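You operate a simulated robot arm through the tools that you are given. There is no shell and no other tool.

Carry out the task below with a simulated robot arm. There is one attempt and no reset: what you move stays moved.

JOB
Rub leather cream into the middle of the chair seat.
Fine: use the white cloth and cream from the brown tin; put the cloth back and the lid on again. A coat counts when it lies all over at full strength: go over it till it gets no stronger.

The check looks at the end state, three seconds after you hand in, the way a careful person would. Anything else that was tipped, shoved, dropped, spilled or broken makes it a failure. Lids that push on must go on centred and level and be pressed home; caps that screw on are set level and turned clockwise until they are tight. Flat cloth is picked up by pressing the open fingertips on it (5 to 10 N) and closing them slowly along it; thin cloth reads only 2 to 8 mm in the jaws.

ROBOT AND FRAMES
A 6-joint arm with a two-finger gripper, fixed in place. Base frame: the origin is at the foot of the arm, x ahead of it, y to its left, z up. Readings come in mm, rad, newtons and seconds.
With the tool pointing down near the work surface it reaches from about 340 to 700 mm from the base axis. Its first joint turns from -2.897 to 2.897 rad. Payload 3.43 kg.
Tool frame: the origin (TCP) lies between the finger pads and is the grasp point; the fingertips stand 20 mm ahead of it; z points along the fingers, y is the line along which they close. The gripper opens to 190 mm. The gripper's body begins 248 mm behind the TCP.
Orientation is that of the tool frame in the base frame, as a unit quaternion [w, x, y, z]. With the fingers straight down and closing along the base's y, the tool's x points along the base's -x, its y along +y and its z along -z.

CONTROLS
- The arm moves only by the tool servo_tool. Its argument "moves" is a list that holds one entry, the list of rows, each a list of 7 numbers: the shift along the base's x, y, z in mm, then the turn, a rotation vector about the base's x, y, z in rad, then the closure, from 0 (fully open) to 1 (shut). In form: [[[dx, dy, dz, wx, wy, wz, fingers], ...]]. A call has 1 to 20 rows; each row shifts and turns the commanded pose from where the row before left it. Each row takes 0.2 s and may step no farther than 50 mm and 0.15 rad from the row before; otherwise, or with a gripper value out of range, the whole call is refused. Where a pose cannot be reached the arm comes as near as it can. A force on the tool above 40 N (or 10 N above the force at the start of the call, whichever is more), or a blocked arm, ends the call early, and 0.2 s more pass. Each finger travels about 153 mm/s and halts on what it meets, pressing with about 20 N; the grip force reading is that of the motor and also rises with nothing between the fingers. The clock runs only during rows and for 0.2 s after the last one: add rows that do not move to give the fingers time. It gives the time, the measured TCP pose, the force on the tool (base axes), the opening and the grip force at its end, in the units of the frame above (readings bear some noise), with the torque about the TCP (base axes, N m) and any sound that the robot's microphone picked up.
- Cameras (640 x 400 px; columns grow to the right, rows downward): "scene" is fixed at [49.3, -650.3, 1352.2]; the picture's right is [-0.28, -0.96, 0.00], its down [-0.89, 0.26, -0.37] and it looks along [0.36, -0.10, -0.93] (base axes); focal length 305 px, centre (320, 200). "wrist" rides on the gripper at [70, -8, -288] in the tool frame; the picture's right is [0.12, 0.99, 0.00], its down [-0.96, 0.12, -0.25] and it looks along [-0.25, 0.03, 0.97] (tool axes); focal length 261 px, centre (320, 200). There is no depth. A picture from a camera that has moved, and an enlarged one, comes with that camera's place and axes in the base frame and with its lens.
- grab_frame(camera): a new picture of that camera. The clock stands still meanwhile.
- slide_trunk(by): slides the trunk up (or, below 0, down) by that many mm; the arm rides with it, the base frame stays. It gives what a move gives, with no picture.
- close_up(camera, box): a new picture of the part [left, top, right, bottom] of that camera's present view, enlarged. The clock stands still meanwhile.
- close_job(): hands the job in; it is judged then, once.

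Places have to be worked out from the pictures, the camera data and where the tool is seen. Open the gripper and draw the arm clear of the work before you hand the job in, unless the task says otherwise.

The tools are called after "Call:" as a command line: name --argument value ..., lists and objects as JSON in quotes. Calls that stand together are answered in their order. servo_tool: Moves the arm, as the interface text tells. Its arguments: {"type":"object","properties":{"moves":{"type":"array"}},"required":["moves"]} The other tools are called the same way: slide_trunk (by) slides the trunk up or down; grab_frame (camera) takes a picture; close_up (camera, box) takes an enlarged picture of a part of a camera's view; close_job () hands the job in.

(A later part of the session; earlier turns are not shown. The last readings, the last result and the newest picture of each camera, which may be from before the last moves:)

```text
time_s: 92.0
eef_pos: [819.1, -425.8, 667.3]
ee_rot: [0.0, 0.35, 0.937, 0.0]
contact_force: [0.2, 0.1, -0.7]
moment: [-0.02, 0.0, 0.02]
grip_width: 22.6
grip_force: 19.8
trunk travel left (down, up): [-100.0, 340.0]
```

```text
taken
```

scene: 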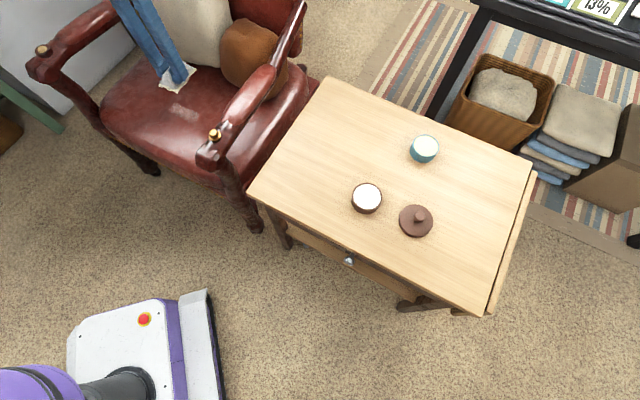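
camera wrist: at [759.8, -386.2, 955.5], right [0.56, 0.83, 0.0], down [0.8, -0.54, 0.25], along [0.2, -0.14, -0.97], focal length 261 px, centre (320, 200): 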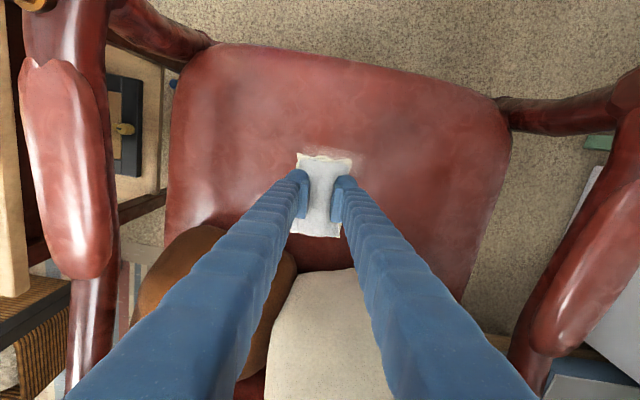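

The trunk is down and reach should now be ample. The seat centre works out to about (849,-448). I'll descend onto the already coated spot near (830,-420) and continue from there.

Call:
servo_tool --moves '[[[5, 3, -30, 0, 0, 0, 1], [5, 3, -35, 0, 0, 0, 1], [0, 0, -35, 0, 0, 0, 1], [0, 0, -25, 0, 0, 0, 1], [0, 0, -8, 0, 0, 0, 1], [0, 0, 0, 0, 0, 0, 1]]]'

Call:
servo_tool --moves '[[[0, 0, -2, 0, 0, 0, 1], [0, 0, -2, 0, 0, 0, 1], [0, 0, 0, 0, 0, 0, 1]]]'

```text
time_s: 93.3
eef_pos: [827.4, -418.4, 535.4]
ee_rot: [0.0, 0.349, 0.937, 0.0]
contact_force: [-0.2, -0.7, 0.7]
moment: [0.01, 0.01, -0.02]
grip_width: 22.7
grip_force: 19.8
trunk travel left (down, up): [-100.0, 340.0]
```

```text
time_s: 94.2
eef_pos: [827.1, -418.8, 531.5]
ee_rot: [-0.001, 0.35, 0.937, 0.0]
contact_force: [0.2, 0.5, 0.1]
moment: [-0.05, 0.01, 0.01]
grip_width: 22.6
grip_force: 19.8
trunk travel left (down, up): [-100.0, 340.0]
```

Call:
servo_tool --moves '[[[0, 0, -1.5, 0, 0, 0, 1], [0, 0, 0, 0, 0, 0, 1]]]'

Call:
servo_tool --moves '[[[0, 0, -1, 0, 0, 0, 1], [7, 7.2, 0, 0, 0, 0, 1], [7, 7.2, 0, 0, 0, 0, 1], [7, 7.2, 0, 0, 0, 0, 1]]]'

```text
time_s: 94.8
eef_pos: [826.3, -420.3, 530.4]
ee_rot: [-0.001, 0.35, 0.937, 0.0]
contact_force: [1.0, 0.4, 3.2]
moment: [-0.05, -0.07, 0.0]
grip_width: 22.6
grip_force: 20.2
trunk travel left (down, up): [-100.0, 340.0]
```

```text
time_s: 95.8
eef_pos: [849.1, -399.0, 530.1]
ee_rot: [0.0, 0.35, 0.937, 0.001]
contact_force: [-2.5, -3.2, 13.2]
moment: [-0.09, 0.03, 0.02]
grip_width: 22.7
grip_force: 19.9
trunk travel left (down, up): [-100.0, 340.0]
```

Good: 13 N and no reach problem. Sweeping on toward the left side.

Call:
servo_tool --moves '[[[7, 7.2, 0, 0, 0, 0, 1], [7, 7.2, 0, 0, 0, 0, 1], [7, 7.2, 0, 0, 0, 0, 1], [7, 7.2, 0, 0, 0, 0, 1]]]'

Call:
servo_tool --moves '[[[7, 7.2, 0, 0, 0, 0, 1], [7, 7.2, 0, 0, 0, 0, 1], [7, 7.2, 0, 0, 0, 0, 1]]]'

Call:
close_up --camera "wrist" --box '[120, 60, 480, 280]'

```text
time_s: 96.8
eef_pos: [876.9, -370.0, 530.9]
ee_rot: [0.0, 0.348, 0.937, 0.0]
contact_force: [-4.1, -5.1, 19.2]
moment: [-0.08, -0.01, -0.02]
grip_width: 22.8
grip_force: 20.4
trunk travel left (down, up): [-100.0, 340.0]
```

```text
time_s: 97.5
eef_pos: [897.5, -349.3, 531.6]
ee_rot: [0.0, 0.349, 0.937, 0.0]
contact_force: [-7.7, -7.7, 26.4]
moment: [-0.11, 0.17, 0.1]
grip_width: 22.8
grip_force: 19.0
trunk travel left (down, up): [-100.0, 340.0]
```

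```text
1.78 times, centred on (300, 170) of wrist
camera zoom: at [838.6, -309.1, 816.7], right [0.56, 0.83, 0.0], down [0.8, -0.54, 0.25], along [0.21, -0.14, -0.97], focal length 463 px, centre (356, 253)
```

zoom: 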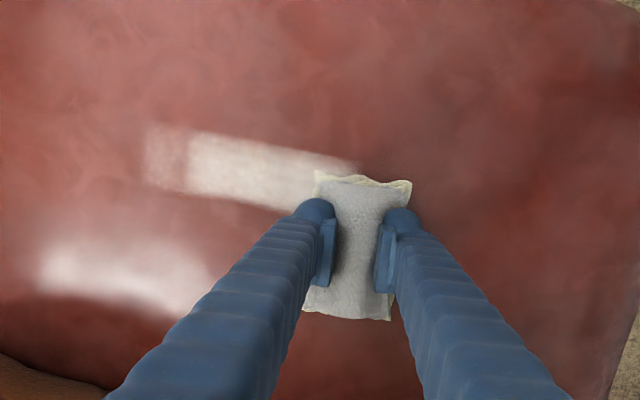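

The coat shows clearly as a pale band, but only the front ~40 mm of the cloth is touching, so the seat slopes down toward the back. I'll lift slightly and find the contact height further back, at about (867,-451), to measure the slope.

Call:
servo_tool --moves '[[[0, 0, 8, 0, 0, 0, 1], [-10, -34, 0, 0, 0, 0, 1], [-10, -34, 0, 0, 0, 0, 1], [-10, -34, 0, 0, 0, 0, 1], [0, 0, -6, 0, 0, 0, 1], [0, 0, 0, 0, 0, 0, 1]]]'

Call:
servo_tool --moves '[[[0, 0, -2, 0, 0, 0, 1], [0, 0, 0, 0, 0, 0, 1]]]'

Call:
servo_tool --moves '[[[0, 0, -2, 0, 0, 0, 1], [0, 0, 0, 0, 0, 0, 1]]]'

Call:
close_up --camera "wrist" --box '[160, 60, 520, 280]'

```text
time_s: 99.0
eef_pos: [866.3, -448.9, 530.2]
ee_rot: [-0.002, 0.35, 0.937, 0.0]
contact_force: [-0.2, -0.6, -1.5]
moment: [0.02, -0.01, -0.01]
grip_width: 22.5
grip_force: 20.2
trunk travel left (down, up): [-100.0, 340.0]
```

```text
time_s: 99.5
eef_pos: [868.5, -449.7, 529.1]
ee_rot: [-0.001, 0.35, 0.937, 0.0]
contact_force: [-3.2, 0.1, 10.5]
moment: [0.01, 0.1, 0.02]
grip_width: 22.6
grip_force: 19.5
trunk travel left (down, up): [-100.0, 340.0]
```

```text
time_s: 100.2
eef_pos: [869.6, -449.0, 529.2]
ee_rot: [0.0, 0.349, 0.937, -0.001]
contact_force: [-6.1, 2.8, 24.6]
moment: [0.15, 0.18, 0.0]
grip_width: 22.8
grip_force: 20.0
trunk travel left (down, up): [-100.0, 340.0]
```

```text
1.78 times, centred on (340, 170) of wrist
camera zoom: at [808.7, -409.3, 816.6], right [0.56, 0.83, 0.0], down [0.8, -0.54, 0.25], along [0.21, -0.14, -0.97], focal length 463 px, centre (284, 253)
```

zoom: 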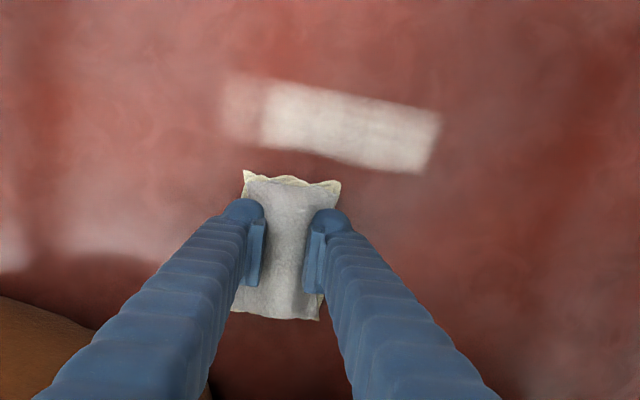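

The band is distinct and about 44 mm deep. The contact height fell about 1.3 mm over 48 mm, so I'll tilt the tool about 0.03 rad to match the slope and sweep this rear lane from side to side.

Call:
servo_tool --moves '[[[0, 0, 1.2, 0.02, 0.022, 0, 1], [0, 0, 0, 0, 0, 0, 1], [-6.7, -7.4, 0, 0, 0, 0, 1], [-6.7, -7.4, 0, 0, 0, 0, 1]]]'

Call:
servo_tool --moves '[[[-6.7, -7.4, 0, 0, 0, 0, 1], [-6.7, -7.4, 0, 0, 0, 0, 1], [-6.7, -7.4, 0, 0, 0, 0, 1], [-6.7, -7.4, 0, 0, 0, 0, 1]]]'

Call:
servo_tool --moves '[[[-6.7, -7.4, 0, 0, 0, 0, 1], [-6.7, -7.4, 0, 0, 0, 0, 1]]]'

Call:
close_up --camera "wrist" --box '[200, 60, 560, 280]'

```text
time_s: 101.2
eef_pos: [855.2, -465.2, 530.3]
ee_rot: [-0.013, 0.349, 0.937, 0.005]
contact_force: [3.9, 4.0, 17.9]
moment: [-0.04, -0.22, -0.07]
grip_width: 22.6
grip_force: 19.9
trunk travel left (down, up): [-100.0, 340.0]
```

```text
time_s: 102.2
eef_pos: [827.3, -494.8, 529.4]
ee_rot: [-0.013, 0.35, 0.937, 0.006]
contact_force: [4.6, 4.9, 20.8]
moment: [-0.11, -0.29, 0.02]
grip_width: 22.6
grip_force: 20.0
trunk travel left (down, up): [-100.0, 340.0]
```

```text
time_s: 102.8
eef_pos: [812.9, -509.8, 529.4]
ee_rot: [-0.013, 0.349, 0.937, 0.006]
contact_force: [4.6, 5.6, 22.0]
moment: [0.0, -0.18, -0.06]
grip_width: 22.3
grip_force: 20.0
trunk travel left (down, up): [-100.0, 340.0]
```

```text
1.78 times, centred on (380, 170) of wrist
camera zoom: at [761.0, -474.9, 818.6], right [0.56, 0.83, 0.0], down [0.81, -0.55, 0.22], along [0.18, -0.12, -0.98], focal length 463 px, centre (213, 253)
```

zoom: 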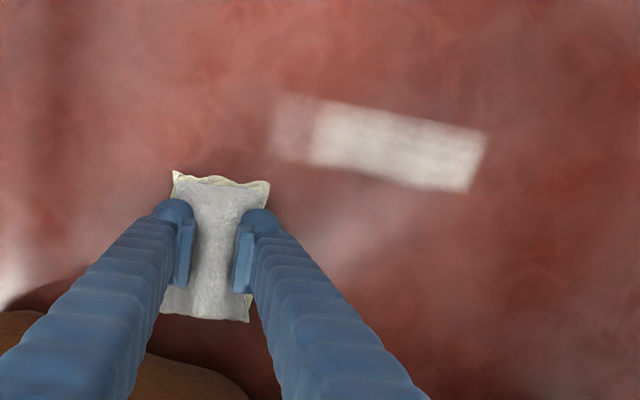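

No coat appeared in this lane, so the cloth may be spent or touching only at one end. I'll lift and look from above without obstruction.

Call:
servo_tool --moves '[[[0, 0, 10, 0, 0, 0, 1], [-10, -11, 30, 0, 0, 0, 1], [-20, -22, 30, 0, 0, 0, 1], [-20, -22, 20, 0, 0, 0, 1], [0, 0, 0, 0, 0, 0, 1]]]'

Call:
close_up --camera "wrist" --box '[280, 40, 600, 280]'

Call:
close_up --camera "scene" --box '[100, 30, 270, 150]'

```text
time_s: 104.0
eef_pos: [764.3, -566.7, 620.1]
ee_rot: [-0.014, 0.35, 0.937, 0.005]
contact_force: [0.5, -0.7, -1.2]
moment: [0.03, -0.02, -0.01]
grip_width: 22.5
grip_force: 19.9
trunk travel left (down, up): [-100.0, 340.0]
```

```text
1.67 times, centred on (440, 160) of wrist
camera zoom: at [712.6, -532.9, 908.5], right [0.56, 0.83, 0.0], down [0.81, -0.55, 0.22], along [0.18, -0.12, -0.98], focal length 434 px, centre (120, 267)
```

zoom: 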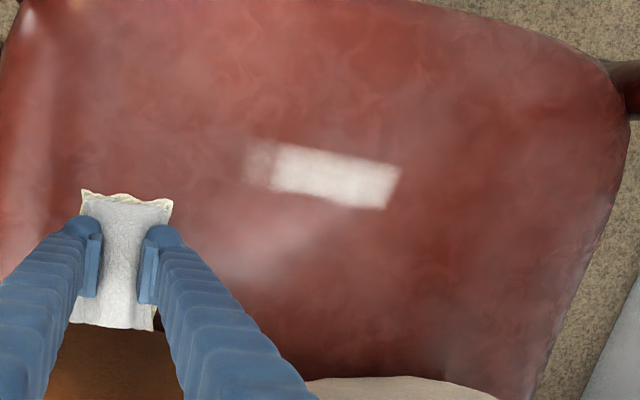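

```text
3.33 times, centred on (185, 90) of scene
camera zoom: at [49.3, -650.3, 1352.2], right [-0.28, -0.96, 0.0], down [-0.89, 0.26, -0.37], along [0.36, -0.1, -0.93], focal length 1018 px, centre (770, 567)
```

zoom: 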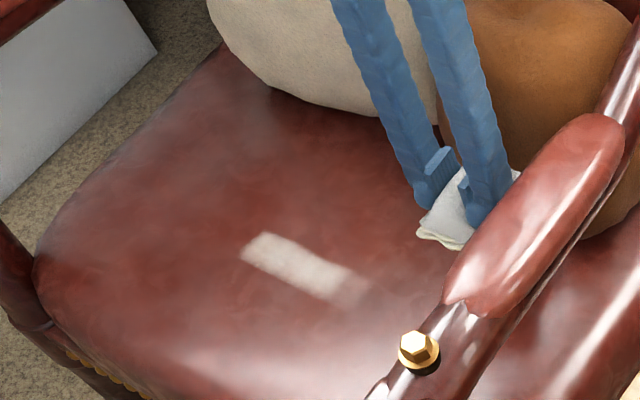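

The coat strip is full white but small, and the later lane left nothing, so the cloth is spent and needs more cream. I'll straighten the tool, rise above the armrest and return to the tin.

Call:
servo_tool --moves '[[[0, 0, 45, -0.02, -0.022, 0, 1], [0, 0, 45, 0, 0, 0, 1], [0, 0, 45, 0, 0, 0, 1], [0, 0, 45, 0, 0, 0, 1], [0, 0, 45, 0, 0, 0, 1], [-39.5, -22.6, 0, 0, 0, 0, 1], [-39.5, -22.6, 0, 0, 0, 0, 1], [-39.5, -22.6, 0, 0, 0, 0, 1], [-39.5, -22.6, 0, 0, 0, 0, 1], [-39.5, -22.6, 0, 0, 0, 0, 1], [-39.5, -22.6, 0, 0, 0, 0, 1], [-39.5, -22.6, 0, 0, 0, 0, 1], [-39.5, -22.6, 0, 0, 0, 0, 1], [-39.5, -22.6, 0, 0, 0, 0, 1], [-39.5, -22.6, 0, 0, 0, 0, 1], [-39.5, -22.6, 0, 0, 0, 0, 1], [-39.5, -22.6, 0, 0, 0, 0, 1], [0, 0, 0, 0, 0, 0, 1]]]'

Call:
close_up --camera "scene" --box '[300, 110, 440, 220]'

Call:
close_up --camera "scene" --box '[90, 30, 260, 150]'

```text
time_s: 107.8
eef_pos: [289.9, -837.9, 841.6]
ee_rot: [0.0, 0.349, 0.937, 0.0]
contact_force: [-0.5, 0.1, -0.5]
moment: [0.05, -0.08, 0.02]
grip_width: 22.7
grip_force: 20.0
trunk travel left (down, up): [-100.0, 340.0]
```

```text
3.64 times, centred on (370, 165) of scene
camera zoom: at [49.3, -650.3, 1352.2], right [-0.28, -0.96, 0.0], down [-0.89, 0.26, -0.37], along [0.36, -0.1, -0.93], focal length 1110 px, centre (138, 327)
```

zoom: 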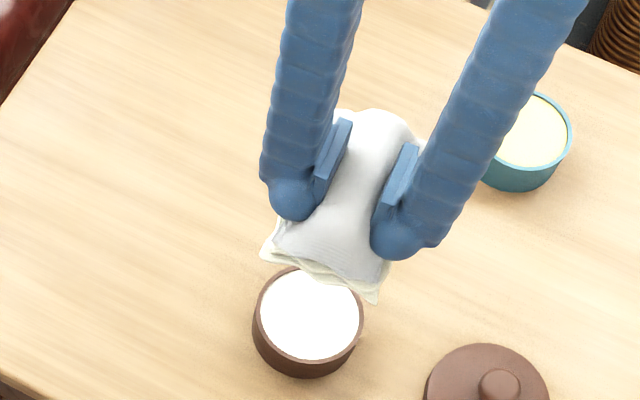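

```text
3.33 times, centred on (175, 90) of scene
camera zoom: at [49.3, -650.3, 1352.2], right [-0.28, -0.96, 0.0], down [-0.89, 0.26, -0.37], along [0.36, -0.1, -0.93], focal length 1018 px, centre (803, 567)
```

zoom: 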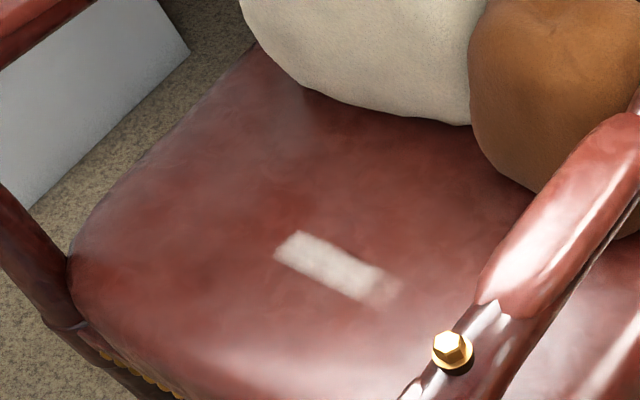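

The seat shows one short coated strip and the cloth is now paler. I'll dip again, pressing vertically into the tin.

Call:
servo_tool --moves '[[[0, 0, -40, 0, 0, 0, 1], [0, 0, -40, 0, 0, 0, 1], [0, 0, -30, 0, 0, 0, 1], [0, 0, -15, 0, 0, 0, 1], [0, 0, -8, 0, 0, 0, 1], [0, 0, 0, 0, 0, 0, 1]]]'

Call:
servo_tool --moves '[[[0, 0, -2, 0, 0, 0, 1], [0, 0, -2, 0, 0, 0, 1], [0, 0, -1, 0, 0, 0, 1], [0, 0, 0, 0, 0, 0, 1]]]'

```text
time_s: 109.2
eef_pos: [289.3, -836.3, 711.6]
ee_rot: [0.0, 0.35, 0.937, 0.0]
contact_force: [0.0, 0.4, -1.3]
moment: [0.02, 0.0, 0.01]
grip_width: 22.7
grip_force: 20.1
trunk travel left (down, up): [-100.0, 340.0]
```

```text
time_s: 110.2
eef_pos: [290.2, -835.5, 706.1]
ee_rot: [0.0, 0.35, 0.937, 0.0]
contact_force: [0.1, -0.8, -1.3]
moment: [-0.01, 0.0, 0.01]
grip_width: 22.7
grip_force: 20.2
trunk travel left (down, up): [-100.0, 340.0]
```

Call:
servo_tool --moves '[[[0, 0, -2, 0, 0, 0, 1], [0, 0, -2, 0, 0, 0, 1], [0, 0, 0, 0, 0, 0, 1]]]'

Call:
servo_tool --moves '[[[0, 0, -1, 0, 0, 0, 1], [0, 0, 0, 0, 0, 0, 1]]]'

Call:
close_up --camera "scene" --box '[330, 150, 410, 220]'

```text
time_s: 111.0
eef_pos: [290.2, -835.9, 703.6]
ee_rot: [0.0, 0.349, 0.937, -0.001]
contact_force: [1.1, -1.0, 17.6]
moment: [0.34, 0.39, 0.04]
grip_width: 22.6
grip_force: 19.8
trunk travel left (down, up): [-100.0, 340.0]
```

```text
time_s: 111.5
eef_pos: [290.6, -834.5, 703.8]
ee_rot: [0.001, 0.349, 0.937, -0.002]
contact_force: [-1.3, -2.0, 28.6]
moment: [0.17, 0.18, 0.02]
grip_width: 22.5
grip_force: 20.3
trunk travel left (down, up): [-100.0, 340.0]
```

```text
5.71 times, centred on (370, 185) of scene
camera zoom: at [49.3, -650.3, 1352.2], right [-0.28, -0.96, 0.0], down [-0.89, 0.26, -0.37], along [0.36, -0.1, -0.93], focal length 1745 px, centre (34, 286)
```

zoom: 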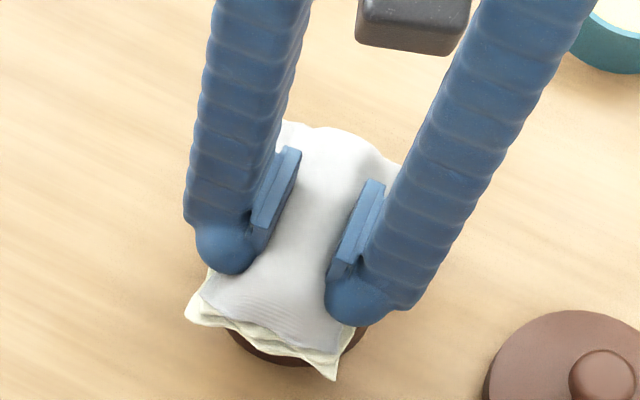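

The moment (about 0.35 N m) shows the front end of the cloth carries the load, so the cloth sits pitched in the jaws. I'll tilt +0.03 rad here so that its whole underside meets the cream.

Call:
servo_tool --moves '[[[0, 0, 1.5, 0, 0, 0, 1], [0, 0, 0, 0.02, 0.022, 0, 1], [0, 0, 0, 0, 0, 0, 1]]]'

Call:
servo_tool --moves '[[[0, 0, -1, 0, 0, 0, 1], [0, 0, 0, 0, 0, 0, 1]]]'

```text
time_s: 112.3
eef_pos: [290.6, -835.5, 703.5]
ee_rot: [-0.013, 0.349, 0.937, 0.005]
contact_force: [5.2, -9.6, 24.0]
moment: [-0.63, -0.67, -0.11]
grip_width: 22.8
grip_force: 20.0
trunk travel left (down, up): [-100.0, 340.0]
```

```text
time_s: 113.0
eef_pos: [289.8, -834.0, 703.6]
ee_rot: [-0.012, 0.349, 0.937, 0.004]
contact_force: [1.8, -7.1, 33.3]
moment: [-0.42, -0.34, -0.02]
grip_width: 22.4
grip_force: 20.3
trunk travel left (down, up): [-100.0, 340.0]
```

The load moved to the back end, so about 0.015 rad is level. Both ends have now met the cream; I'll set that tilt, lift and return over the seat.

Call:
servo_tool --moves '[[[0, 0, 3, -0.01, -0.011, 0, 1], [0, 0, 35, 0, 0, 0, 1], [0, 0, 45, 0, 0, 0, 1], [0, 0, 45, 0, 0, 0, 1], [40, 30, 10, 0, 0, 0, 1], [40, 30, 0, 0, 0, 0, 1], [40, 30, 0, 0, 0, 0, 1], [40, 30, 0, 0, 0, 0, 1], [40, 30, 0, 0, 0, 0, 1], [40, 30, 0, 0, 0, 0, 1], [40, 30, 0, 0, 0, 0, 1], [40, 30, 0, 0, 0, 0, 1], [40, 30, 0, 0, 0, 0, 1], [40, 30, 0, 0, 0, 0, 1], [40, 30, 0, 0, 0, 0, 1], [40, 30, 0, 0, 0, 0, 1], [40, 30, 0, 0, 0, 0, 1], [20, 18, 0, 0, 0, 0, 1], [0, 0, 0, 0, 0, 0, 1]]]'

Call:
close_up --camera "wrist" --box '[160, 40, 520, 280]'

```text
refused: row 5 steps farther than a row can; nothing moved
```

```text
1.67 times, centred on (340, 160) of wrist
camera zoom: at [237.8, -800.3, 992.3], right [0.56, 0.83, 0.0], down [0.81, -0.55, 0.22], along [0.18, -0.12, -0.98], focal length 434 px, centre (287, 267)
```

zoom: 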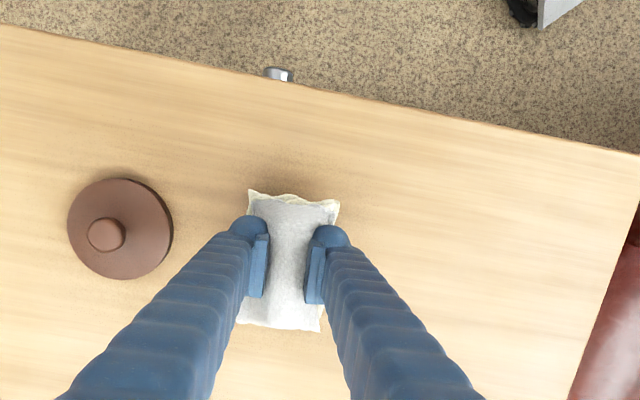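

One row was slightly too long; I'll resend with shorter steps.

Call:
servo_tool --moves '[[[0, 0, 3, -0.01, -0.011, 0, 1], [0, 0, 35, 0, 0, 0, 1], [0, 0, 45, 0, 0, 0, 1], [0, 0, 49, 0, 0, 0, 1], [37, 27, 0, 0, 0, 0, 1], [37, 27, 0, 0, 0, 0, 1], [37, 27, 0, 0, 0, 0, 1], [37, 27, 0, 0, 0, 0, 1], [37, 27, 0, 0, 0, 0, 1], [37, 27, 0, 0, 0, 0, 1], [37, 27, 0, 0, 0, 0, 1], [37, 27, 0, 0, 0, 0, 1], [37, 27, 0, 0, 0, 0, 1], [37, 27, 0, 0, 0, 0, 1], [37, 27, 0, 0, 0, 0, 1], [37, 27, 0, 0, 0, 0, 1], [37, 27, 0, 0, 0, 0, 1], [37, 27, 0, 0, 0, 0, 1], [37, 27, 0, 0, 0, 0, 1], [0, 0, 0, 0, 0, 0, 1]]]'

Call:
close_up --camera "wrist" --box '[120, 20, 520, 280]'

```text
time_s: 117.2
eef_pos: [846.6, -427.3, 830.5]
ee_rot: [-0.008, 0.35, 0.937, 0.003]
contact_force: [0.2, -0.9, -0.7]
moment: [-0.14, 0.1, 0.0]
grip_width: 22.6
grip_force: 19.9
trunk travel left (down, up): [-100.0, 340.0]
```

```text
1.54 times, centred on (320, 150) of wrist
camera zoom: at [790.8, -390.4, 1118.2], right [0.56, 0.83, 0.0], down [0.81, -0.55, 0.23], along [0.19, -0.13, -0.97], focal length 401 px, centre (320, 277)
```

zoom: 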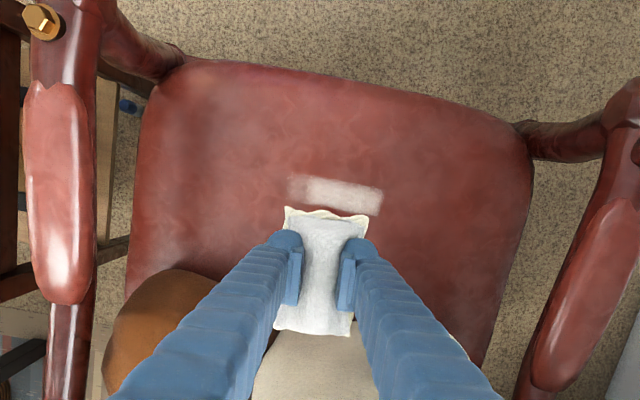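

The strip is centred across the seat and about 145 mm wide, which suggests it lies along the front edge of the "middle" zone. I'll descend onto the zone's centre and press.

Call:
servo_tool --moves '[[[0, 0, -45, 0, 0, 0, 1], [0, 0, -45, 0, 0, 0, 1], [0, 0, -45, 0, 0, 0, 1], [0, 0, -45, 0, 0, 0, 1], [0, 0, -45, 0, 0, 0, 1], [0, 0, -40, 0, 0, 0, 1], [0, 0, -20, 0, 0, 0, 1], [0, 0, -9, 0, 0, 0, 1], [0, 0, 0, 0, 0, 0, 1]]]'

Call:
servo_tool --moves '[[[0, 0, -2, 0, 0, 0, 1], [0, 0, -2, 0, 0, 0, 1], [0, 0, 0, 0, 0, 0, 1]]]'

```text
time_s: 119.2
eef_pos: [846.7, -430.1, 537.9]
ee_rot: [-0.007, 0.35, 0.937, 0.002]
contact_force: [-0.2, -0.3, -0.2]
moment: [0.0, 0.03, 0.0]
grip_width: 22.3
grip_force: 20.2
trunk travel left (down, up): [-100.0, 340.0]
```

```text
time_s: 120.0
eef_pos: [845.2, -430.8, 533.9]
ee_rot: [-0.007, 0.35, 0.937, 0.003]
contact_force: [-0.2, -0.2, 0.3]
moment: [0.0, 0.01, 0.03]
grip_width: 22.8
grip_force: 19.5
trunk travel left (down, up): [-100.0, 340.0]
```

Call:
servo_tool --moves '[[[0, 0, -2, 0, 0, 0, 1], [0, 0, -2, 0, 0, 0, 1], [0, 0, 0, 0, 0, 0, 1]]]'

Call:
servo_tool --moves '[[[0, 0, -1, 0, 0, 0, 1], [0, 0, 0, 0, 0, 0, 1]]]'

```text
time_s: 120.8
eef_pos: [846.3, -429.2, 531.4]
ee_rot: [-0.007, 0.349, 0.937, 0.003]
contact_force: [-0.5, 0.8, 0.0]
moment: [-0.01, -0.02, 0.0]
grip_width: 22.2
grip_force: 20.1
trunk travel left (down, up): [-100.0, 340.0]
```

```text
time_s: 121.3
eef_pos: [846.4, -430.7, 530.8]
ee_rot: [-0.008, 0.349, 0.937, 0.003]
contact_force: [-0.9, -0.5, 2.3]
moment: [-0.09, -0.09, -0.05]
grip_width: 22.4
grip_force: 20.1
trunk travel left (down, up): [-100.0, 340.0]
```

Contact is starting. I'll press about 1 mm more and sweep 30 mm toward the right armrest, then look at what was laid.

Call:
servo_tool --moves '[[[0, 0, -1, 0, 0, 0, 1], [-6.7, -7.4, 0, 0, 0, 0, 1], [-6.7, -7.4, 0, 0, 0, 0, 1], [-6.7, -7.4, 0, 0, 0, 0, 1]]]'

Call:
servo_tool --moves '[[[-6.7, -7.4, 0, 0, 0, 0, 1], [-6.7, -7.4, 0, 0, 0, 0, 1], [-6.7, -7.4, 0, 0, 0, 0, 1]]]'

Call:
close_up --camera "wrist" --box '[200, 60, 520, 280]'

```text
time_s: 122.3
eef_pos: [828.0, -452.2, 529.6]
ee_rot: [-0.005, 0.349, 0.937, 0.002]
contact_force: [4.2, 2.3, 13.6]
moment: [0.07, 0.0, -0.04]
grip_width: 22.8
grip_force: 20.2
trunk travel left (down, up): [-100.0, 340.0]
```

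```text
time_s: 123.2
eef_pos: [806.7, -474.7, 530.5]
ee_rot: [-0.006, 0.35, 0.937, 0.002]
contact_force: [7.1, 5.8, 23.2]
moment: [0.1, -0.08, -0.04]
grip_width: 22.8
grip_force: 20.2
trunk travel left (down, up): [-100.0, 340.0]
```

```text
1.82 times, centred on (360, 170) of wrist
camera zoom: at [750.1, -437.1, 817.7], right [0.56, 0.83, 0.0], down [0.81, -0.54, 0.23], along [0.2, -0.13, -0.97], focal length 474 px, centre (247, 254)
```

zoom: 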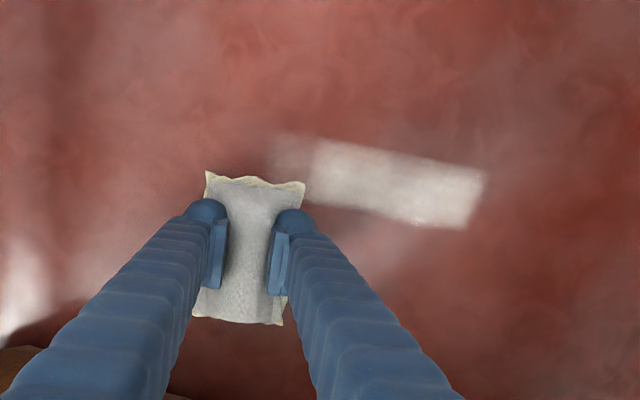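

I can't judge yet because the fingers hide most of the new lane. I'll sweep back to the left side and look at the uncovered part.

Call:
servo_tool --moves '[[[6.7, 7.4, 0.5, 0, 0, 0, 1], [6.7, 7.4, 0, 0, 0, 0, 1], [6.7, 7.4, 0, 0, 0, 0, 1], [6.7, 7.4, 0, 0, 0, 0, 1]]]'

Call:
servo_tool --moves '[[[6.7, 7.4, 0, 0, 0, 0, 1], [6.7, 7.4, 0, 0, 0, 0, 1], [6.7, 7.4, 0, 0, 0, 0, 1], [6.7, 7.4, 0, 0, 0, 0, 1]]]'

Call:
servo_tool --moves '[[[6.7, 7.4, 0, 0, 0, 0, 1], [6.7, 7.4, 0, 0, 0, 0, 1], [6.7, 7.4, 0, 0, 0, 0, 1], [6.7, 7.4, 0, 0, 0, 0, 1]]]'

Call:
close_up --camera "wrist" --box '[140, 60, 460, 280]'

Call:
close_up --camera "scene" --box '[100, 30, 270, 150]'

```text
time_s: 124.2
eef_pos: [830.9, -443.7, 528.8]
ee_rot: [-0.008, 0.349, 0.937, 0.002]
contact_force: [-1.9, -2.1, 10.7]
moment: [-0.1, -0.02, 0.08]
grip_width: 22.9
grip_force: 19.9
trunk travel left (down, up): [-100.0, 340.0]
```

```text
time_s: 125.2
eef_pos: [859.5, -415.8, 529.3]
ee_rot: [-0.008, 0.349, 0.937, 0.002]
contact_force: [-0.7, -0.1, 6.4]
moment: [-0.05, -0.08, 0.09]
grip_width: 22.7
grip_force: 19.7
trunk travel left (down, up): [-100.0, 340.0]
```

```text
time_s: 126.2
eef_pos: [884.8, -385.1, 530.0]
ee_rot: [-0.008, 0.35, 0.937, 0.003]
contact_force: [-1.9, -2.1, 10.3]
moment: [-0.11, -0.05, 0.01]
grip_width: 22.8
grip_force: 19.8
trunk travel left (down, up): [-100.0, 340.0]
```

```text
1.82 times, centred on (300, 170) of wrist
camera zoom: at [828.4, -348.5, 817.9], right [0.56, 0.83, 0.0], down [0.81, -0.55, 0.23], along [0.19, -0.13, -0.97], focal length 474 px, centre (356, 254)
```

zoom: 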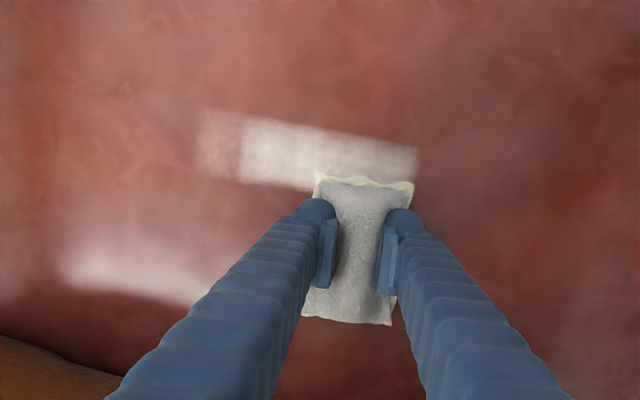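

```text
3.33 times, centred on (185, 90) of scene
camera zoom: at [49.3, -650.3, 1352.2], right [-0.28, -0.96, 0.0], down [-0.89, 0.26, -0.37], along [0.36, -0.1, -0.93], focal length 1018 px, centre (770, 567)
```

zoom: 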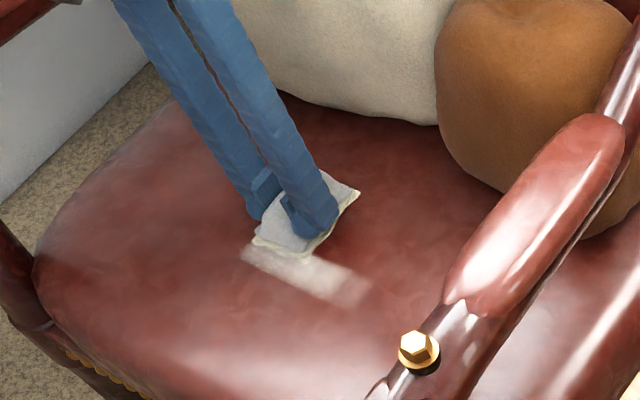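

No coat took behind the strip's rear edge, so that edge is the rear boundary of the zone, and the zone extends forward from there. I'll lift, shift about 78 mm toward the seat front and lower again.

Call:
servo_tool --moves '[[[0, 0, 8, 0, 0, 0, 1], [-19, 17, 0, 0, 0, 0, 1], [-19, 17, 0, 0, 0, 0, 1], [-20, 18, 0, 0, 0, 0, 1], [0, 0, -4, 0, 0, 0, 1], [0, 0, 0, 0, 0, 0, 1]]]'

Call:
servo_tool --moves '[[[0, 0, -2, 0, 0, 0, 1], [0, 0, 0, 0, 0, 0, 1]]]'

Call:
servo_tool --moves '[[[0, 0, -1.5, 0, 0, 0, 1], [0, 0, 0, 0, 0, 0, 1]]]'

```text
time_s: 127.5
eef_pos: [827.8, -333.1, 531.3]
ee_rot: [-0.007, 0.349, 0.937, 0.003]
contact_force: [0.0, -0.1, -0.2]
moment: [-0.03, 0.0, 0.0]
grip_width: 22.7
grip_force: 19.8
trunk travel left (down, up): [-100.0, 340.0]
```

```text
time_s: 128.2
eef_pos: [828.0, -333.7, 530.1]
ee_rot: [-0.008, 0.35, 0.937, 0.003]
contact_force: [0.0, 0.1, 0.2]
moment: [-0.01, 0.04, 0.01]
grip_width: 22.6
grip_force: 20.5
trunk travel left (down, up): [-100.0, 340.0]
```

```text
time_s: 128.8
eef_pos: [829.0, -334.8, 529.8]
ee_rot: [-0.008, 0.35, 0.937, 0.003]
contact_force: [-2.0, 2.3, 7.1]
moment: [-0.1, -0.09, 0.01]
grip_width: 22.8
grip_force: 20.1
trunk travel left (down, up): [-100.0, 340.0]
```

Contact at 7 N. I'll press slightly more and sweep across toward the right armrest side.

Call:
servo_tool --moves '[[[-6.7, -7.4, -0.5, 0, 0, 0, 1], [-6.7, -7.4, 0, 0, 0, 0, 1], [-6.7, -7.4, 0, 0, 0, 0, 1], [-6.7, -7.4, 0, 0, 0, 0, 1]]]'

Call:
servo_tool --moves '[[[-6.7, -7.4, 0, 0, 0, 0, 1], [-6.7, -7.4, 0, 0, 0, 0, 1], [-6.7, -7.4, 0, 0, 0, 0, 1], [-6.7, -7.4, 0, 0, 0, 0, 1]]]'

Call:
close_up --camera "wrist" --box '[140, 60, 520, 280]'

Call:
close_up --camera "scene" --box '[100, 30, 270, 150]'

```text
time_s: 129.8
eef_pos: [801.6, -363.4, 531.3]
ee_rot: [-0.007, 0.349, 0.937, 0.001]
contact_force: [1.4, 1.3, 13.2]
moment: [-0.08, -0.09, -0.07]
grip_width: 22.6
grip_force: 19.8
trunk travel left (down, up): [-100.0, 340.0]
```

```text
time_s: 130.8
eef_pos: [775.4, -393.2, 528.0]
ee_rot: [-0.006, 0.349, 0.937, 0.003]
contact_force: [4.0, 4.0, 18.2]
moment: [0.04, -0.11, -0.05]
grip_width: 22.6
grip_force: 19.6
trunk travel left (down, up): [-100.0, 340.0]
```

```text
1.68 times, centred on (330, 170) of wrist
camera zoom: at [719.5, -355.9, 817.7], right [0.56, 0.83, 0.0], down [0.81, -0.54, 0.23], along [0.19, -0.13, -0.97], focal length 439 px, centre (303, 250)
```

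zoom: 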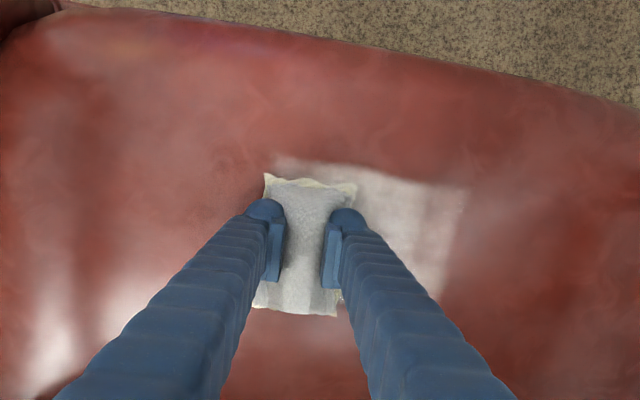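

```text
3.33 times, centred on (185, 90) of scene
camera zoom: at [49.3, -650.3, 1352.2], right [-0.28, -0.96, 0.0], down [-0.89, 0.26, -0.37], along [0.36, -0.1, -0.93], focal length 1018 px, centre (770, 567)
```

zoom: 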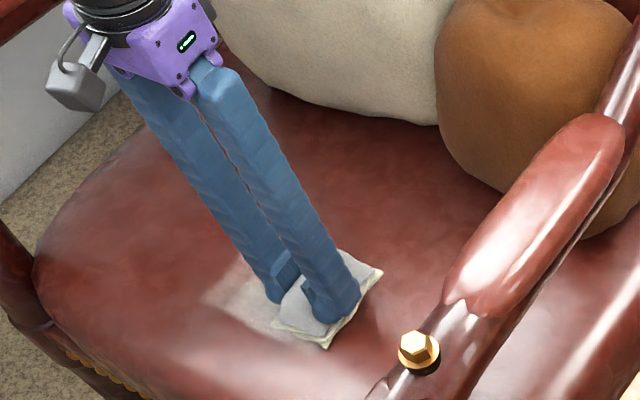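

Confirmed: coat is taking here, with sharp side and rear limits. I'll continue to the left end of the lane and return, going over it again.

Call:
servo_tool --moves '[[[-6.7, -7.4, 0, 0, 0, 0, 1], [-6.7, -7.4, 0, 0, 0, 0, 1], [-6.7, -7.4, 0, 0, 0, 0, 1], [-6.7, -7.4, 0, 0, 0, 0, 1], [-6.7, -7.4, 0, 0, 0, 0, 1]]]'

Call:
servo_tool --moves '[[[6.7, 7.4, 0, 0, 0, 0, 1], [6.7, 7.4, 0, 0, 0, 0, 1], [6.7, 7.4, 0, 0, 0, 0, 1], [6.7, 7.4, 0, 0, 0, 0, 1], [6.7, 7.4, 0, 0, 0, 0, 1], [6.7, 7.4, 0, 0, 0, 0, 1]]]'

Call:
servo_tool --moves '[[[6.7, 7.4, 0, 0, 0, 0, 1], [6.7, 7.4, 0, 0, 0, 0, 1], [6.7, 7.4, 0, 0, 0, 0, 1], [6.7, 7.4, 0, 0, 0, 0, 1], [6.7, 7.4, 0, 0, 0, 0, 1], [6.7, 7.4, 0, 0, 0, 0, 1]]]'

Call:
close_up --camera "wrist" --box '[140, 40, 520, 280]'

```text
time_s: 131.9
eef_pos: [740.5, -430.7, 529.3]
ee_rot: [-0.007, 0.35, 0.937, 0.003]
contact_force: [1.6, 3.0, 10.9]
moment: [-0.01, -0.04, -0.02]
grip_width: 22.7
grip_force: 20.1
trunk travel left (down, up): [-100.0, 340.0]
```

```text
time_s: 133.3
eef_pos: [778.7, -384.7, 528.2]
ee_rot: [-0.006, 0.349, 0.937, 0.003]
contact_force: [-2.9, -3.8, 14.4]
moment: [-0.19, -0.03, 0.0]
grip_width: 22.8
grip_force: 20.0
trunk travel left (down, up): [-100.0, 340.0]
```

```text
time_s: 134.8
eef_pos: [822.1, -340.8, 530.5]
ee_rot: [-0.008, 0.349, 0.937, 0.003]
contact_force: [-3.1, -2.7, 12.8]
moment: [-0.1, 0.0, 0.05]
grip_width: 22.6
grip_force: 19.3
trunk travel left (down, up): [-100.0, 340.0]
```

```text
1.67 times, centred on (330, 160) of wrist
camera zoom: at [765.5, -303.5, 817.8], right [0.56, 0.83, 0.0], down [0.81, -0.54, 0.23], along [0.19, -0.13, -0.97], focal length 434 px, centre (303, 267)
```

zoom: 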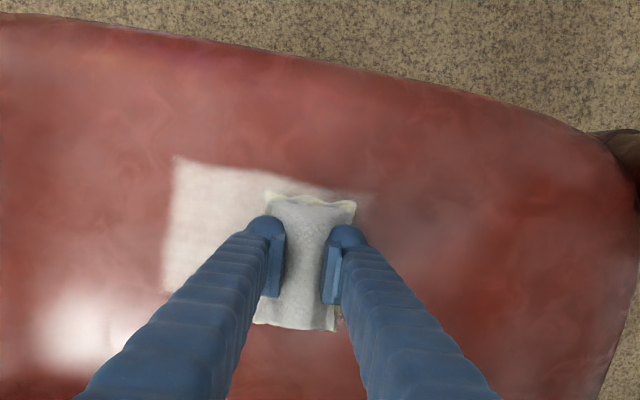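

The side limits of the zone are sharp and the coat here is solid white. I'll lift and shift 45 mm further toward the front to find the zone's front edge.

Call:
servo_tool --moves '[[[0, 0, 6, 0, 0, 0, 1], [-16, 15, 0, 0, 0, 0, 1], [-17, 15, 0, 0, 0, 0, 1], [0, 0, -4, 0, 0, 0, 1], [0, 0, 0, 0, 0, 0, 1]]]'

Call:
servo_tool --moves '[[[0, 0, -2, 0, 0, 0, 1], [0, 0, 0, 0, 0, 0, 1]]]'

Call:
servo_tool --moves '[[[0, 0, -1.5, 0, 0, 0, 1], [0, 0, 0, 0, 0, 0, 1]]]'

```text
time_s: 135.9
eef_pos: [787.8, -310.4, 530.1]
ee_rot: [-0.008, 0.349, 0.937, 0.002]
contact_force: [-0.2, 0.0, -1.2]
moment: [0.01, 0.0, 0.02]
grip_width: 22.5
grip_force: 19.9
trunk travel left (down, up): [-100.0, 340.0]
```

```text
time_s: 136.6
eef_pos: [788.8, -311.2, 530.3]
ee_rot: [-0.008, 0.35, 0.937, 0.003]
contact_force: [-0.4, 0.9, 4.6]
moment: [-0.1, -0.16, 0.01]
grip_width: 22.6
grip_force: 19.8
trunk travel left (down, up): [-100.0, 340.0]
```

```text
time_s: 137.2
eef_pos: [788.8, -309.9, 528.3]
ee_rot: [-0.008, 0.35, 0.937, 0.003]
contact_force: [-2.4, 0.4, 21.5]
moment: [-0.04, 0.08, -0.02]
grip_width: 22.5
grip_force: 19.9
trunk travel left (down, up): [-100.0, 340.0]
```

Call:
servo_tool --moves '[[[-6.7, -7.4, 0.5, 0, 0, 0, 1], [-6.7, -7.4, 0, 0, 0, 0, 1], [-6.7, -7.4, 0, 0, 0, 0, 1], [-6.7, -7.4, 0, 0, 0, 0, 1], [-6.7, -7.4, 0, 0, 0, 0, 1]]]'

Call:
servo_tool --moves '[[[-6.7, -7.4, 0, 0, 0, 0, 1], [-6.7, -7.4, 0, 0, 0, 0, 1], [-6.7, -7.4, 0, 0, 0, 0, 1], [-6.7, -7.4, 0, 0, 0, 0, 1], [-6.7, -7.4, 0, 0, 0, 0, 1], [-6.7, -7.4, 0, 0, 0, 0, 1], [-6.7, -7.4, 0, 0, 0, 0, 1]]]'

Call:
close_up --camera "wrist" --box '[180, 40, 560, 280]'

Call:
close_up --camera "scene" --box '[100, 30, 270, 150]'

```text
time_s: 138.3
eef_pos: [756.3, -349.0, 529.0]
ee_rot: [-0.006, 0.35, 0.937, 0.003]
contact_force: [4.8, 3.8, 22.1]
moment: [-0.02, -0.16, -0.08]
grip_width: 22.8
grip_force: 20.3
trunk travel left (down, up): [-100.0, 340.0]
```

```text
time_s: 139.9
eef_pos: [708.6, -400.8, 528.9]
ee_rot: [-0.006, 0.349, 0.937, 0.002]
contact_force: [3.6, 2.6, 22.1]
moment: [-0.09, -0.1, -0.04]
grip_width: 22.6
grip_force: 20.0
trunk travel left (down, up): [-100.0, 340.0]
```

```text
1.67 times, centred on (370, 160) of wrist
camera zoom: at [652.3, -363.9, 817.5], right [0.56, 0.83, 0.0], down [0.81, -0.54, 0.23], along [0.2, -0.13, -0.97], focal length 434 px, centre (237, 267)
```

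zoom: 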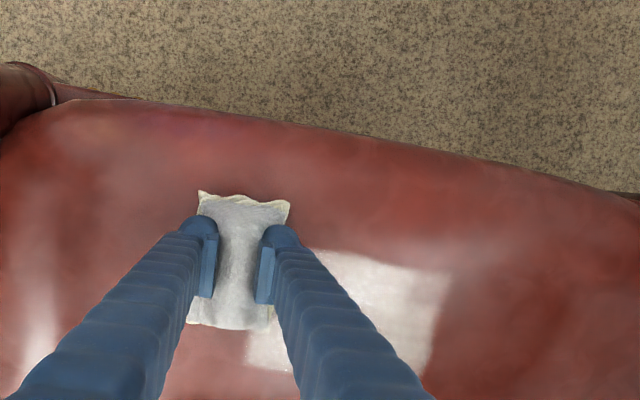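

```text
3.33 times, centred on (185, 90) of scene
camera zoom: at [49.3, -650.3, 1352.2], right [-0.28, -0.96, 0.0], down [-0.89, 0.26, -0.37], along [0.36, -0.1, -0.93], focal length 1018 px, centre (770, 567)
```

zoom: 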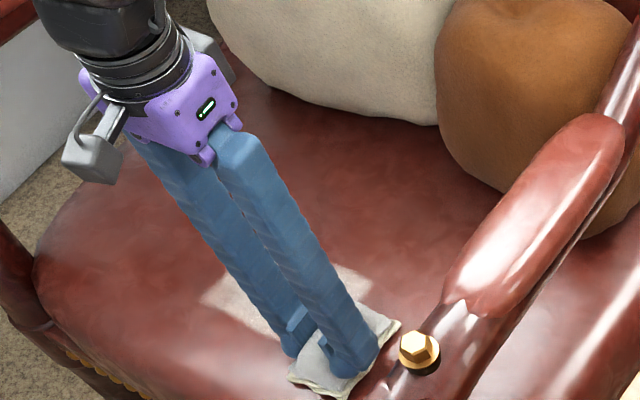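

The coat's front edge hasn't advanced; either that is the zone's front limit or the cloth ran dry. I'll lift and look at the whole patch before re-dipping.

Call:
servo_tool --moves '[[[0, 0, 10, 0, 0, 0, 1], [-5, -20, 40, 0, 0, 0, 1], [-5, -30, 40, 0, 0, 0, 1], [0, -30, 40, 0, 0, 0, 1], [0, -30, 40, 0, 0, 0, 1], [0, 0, 40, 0, 0, 0, 1], [0, 0, 40, 0, 0, 0, 1], [0, 0, 40, 0, 0, 0, 1], [0, 0, 0, 0, 0, 0, 1]]]'

Call:
close_up --camera "wrist" --box '[260, 40, 580, 280]'

Call:
close_up --camera "scene" --box '[100, 40, 270, 160]'

```text
refused: row 3 steps farther than a row can; nothing moved
```

```text
1.67 times, centred on (420, 160) of wrist
camera zoom: at [652.3, -363.9, 817.5], right [0.56, 0.83, 0.0], down [0.81, -0.54, 0.23], along [0.2, -0.13, -0.97], focal length 434 px, centre (153, 267)
```

zoom: 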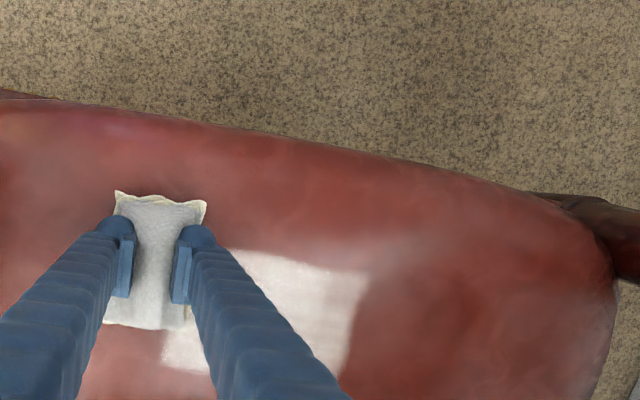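

```text
3.33 times, centred on (185, 100) of scene
camera zoom: at [49.3, -650.3, 1352.2], right [-0.28, -0.96, 0.0], down [-0.89, 0.26, -0.37], along [0.36, -0.1, -0.93], focal length 1018 px, centre (770, 533)
```

zoom: 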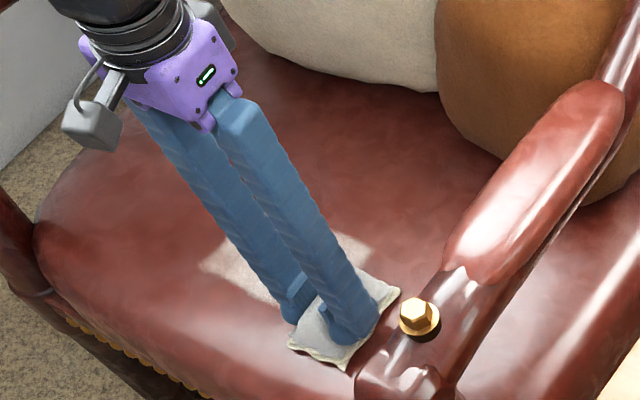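

I'll lift straight up first with allowed steps, then look.

Call:
servo_tool --moves '[[[0, 0, 10, 0, 0, 0, 1], [0, 0, 45, 0, 0, 0, 1], [0, 0, 45, 0, 0, 0, 1], [0, 0, 45, 0, 0, 0, 1], [0, 0, 45, 0, 0, 0, 1], [0, 0, 45, 0, 0, 0, 1], [0, 0, 45, 0, 0, 0, 1], [-10, -40, 10, 0, 0, 0, 1], [-10, -40, 0, 0, 0, 0, 1], [0, -40, 0, 0, 0, 0, 1], [0, 0, 0, 0, 0, 0, 1]]]'

Call:
close_up --camera "wrist" --box '[260, 60, 580, 280]'

Call:
close_up --camera "scene" --box '[100, 40, 270, 160]'

```text
time_s: 142.3
eef_pos: [690.9, -519.5, 817.1]
ee_rot: [-0.007, 0.349, 0.937, 0.003]
contact_force: [-0.1, 0.0, 0.1]
moment: [0.08, 0.01, 0.02]
grip_width: 22.4
grip_force: 20.4
trunk travel left (down, up): [-100.0, 340.0]
```

```text
1.82 times, centred on (420, 170) of wrist
camera zoom: at [634.7, -483.1, 1106.0], right [0.56, 0.83, 0.0], down [0.81, -0.55, 0.23], along [0.19, -0.13, -0.97], focal length 474 px, centre (138, 254)
```

zoom: 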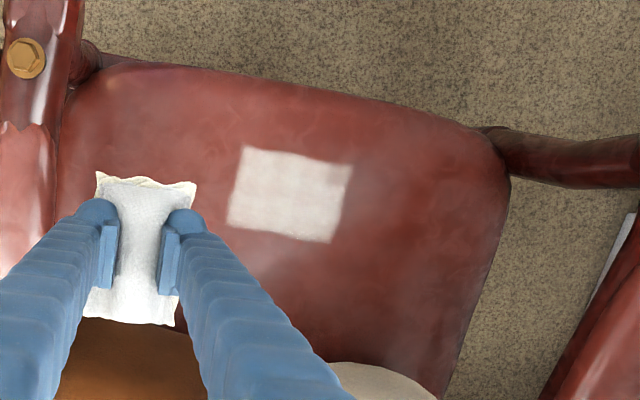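

```text
3.33 times, centred on (185, 100) of scene
camera zoom: at [49.3, -650.3, 1352.2], right [-0.28, -0.96, 0.0], down [-0.89, 0.26, -0.37], along [0.36, -0.1, -0.93], focal length 1018 px, centre (770, 533)
```

zoom: 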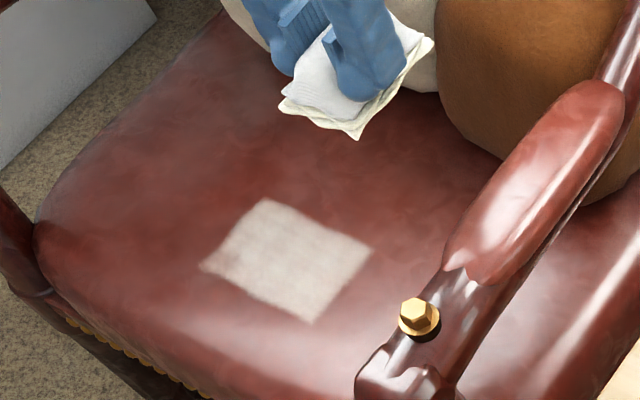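

The coat is now a clean, sharp-edged rectangle. I'll zoom in to check uniformity.

Call:
close_up --camera "wrist" --box '[365, 100, 465, 170]'

Call:
close_up --camera "scene" --box '[145, 90, 205, 145]'

```text
5.71 times, centred on (415, 135) of wrist
camera zoom: at [634.7, -483.1, 1106.0], right [0.56, 0.83, 0.0], down [0.81, -0.55, 0.23], along [0.19, -0.13, -0.97], focal length 1489 px, centre (-223, 571)
```

zoom: 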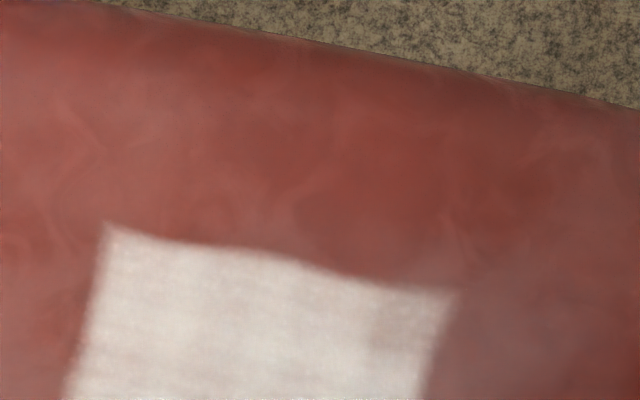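

```text
7.27 times, centred on (175, 118) of scene
camera zoom: at [49.3, -650.3, 1352.2], right [-0.28, -0.96, 0.0], down [-0.89, 0.26, -0.37], along [0.36, -0.1, -0.93], focal length 2221 px, centre (1374, 800)
```

zoom: 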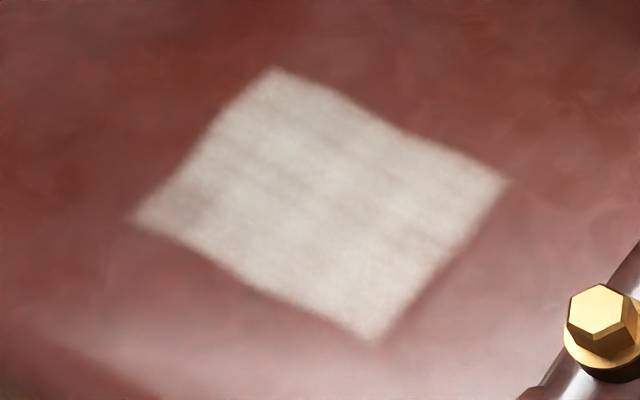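

Slightly weaker spots remain at the front-left corner and along the front edge. I'll re-dip the cloth and go over the whole patch again.

Call:
servo_tool --moves '[[[0, 0, 20, 0, 0, 0, 1], [-36.4, -29, 0, 0, 0, 0, 1], [-36.4, -29, 0, 0, 0, 0, 1], [-36.4, -29, 0, 0, 0, 0, 1], [-36.4, -29, 0, 0, 0, 0, 1], [-36.4, -29, 0, 0, 0, 0, 1], [-36.4, -29, 0, 0, 0, 0, 1], [-36.4, -29, 0, 0, 0, 0, 1], [-36.4, -29, 0, 0, 0, 0, 1], [-36.4, -29, 0, 0, 0, 0, 1], [-36.4, -29, 0, 0, 0, 0, 1], [-36.4, -28, 0, 0, 0, 0, 1], [0, 0, -45, 0, 0, 0, 1], [0, 0, -45, 0, 0, 0, 1], [0, 0, -25, 0, 0, 0, 1], [0, 0, -9, 0, 0, 0, 1], [0, 0, 0, 0, 0, 0, 1]]]'

Call:
close_up --camera "scene" --box '[310, 130, 430, 220]'

```text
time_s: 145.9
eef_pos: [286.9, -838.0, 714.3]
ee_rot: [-0.007, 0.349, 0.937, 0.003]
contact_force: [0.1, -0.5, -0.3]
moment: [0.02, -0.01, -0.01]
grip_width: 22.8
grip_force: 20.2
trunk travel left (down, up): [-100.0, 340.0]
```

```text
4.44 times, centred on (370, 175) of scene
camera zoom: at [49.3, -650.3, 1352.2], right [-0.28, -0.96, 0.0], down [-0.89, 0.26, -0.37], along [0.36, -0.1, -0.93], focal length 1357 px, centre (98, 311)
```

zoom: 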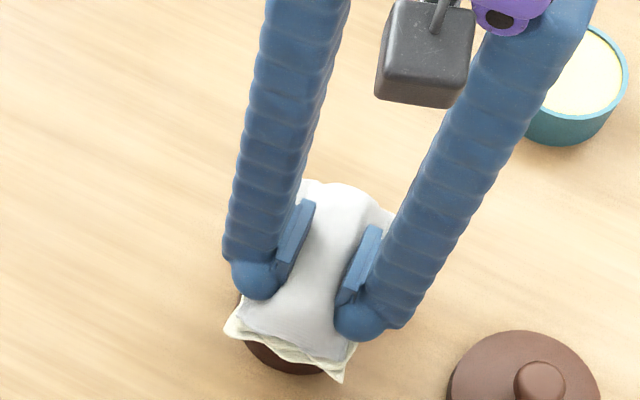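

Call:
servo_tool --moves '[[[3, 0, -4, 0, 0, 0, 1], [0, 0, -3, 0, 0, 0, 1], [0, 0, -2, 0, 0, 0, 1], [0, 0, 0, 0, 0, 0, 1]]]'

Call:
servo_tool --moves '[[[0, 0, -1.5, 0, 0, 0, 1], [0, 0, -1, 0, 0, 0, 1], [0, 0, 0, 0, 0, 0, 1]]]'

```text
time_s: 146.9
eef_pos: [291.8, -838.3, 705.7]
ee_rot: [-0.007, 0.35, 0.937, 0.003]
contact_force: [0.3, -0.8, -0.8]
moment: [-0.01, 0.01, 0.01]
grip_width: 22.5
grip_force: 20.0
trunk travel left (down, up): [-100.0, 340.0]
```

```text
time_s: 147.8
eef_pos: [291.2, -839.1, 704.6]
ee_rot: [-0.006, 0.35, 0.937, 0.002]
contact_force: [-0.1, -0.6, 3.1]
moment: [-0.09, -0.06, -0.03]
grip_width: 22.6
grip_force: 19.5
trunk travel left (down, up): [-100.0, 340.0]
```

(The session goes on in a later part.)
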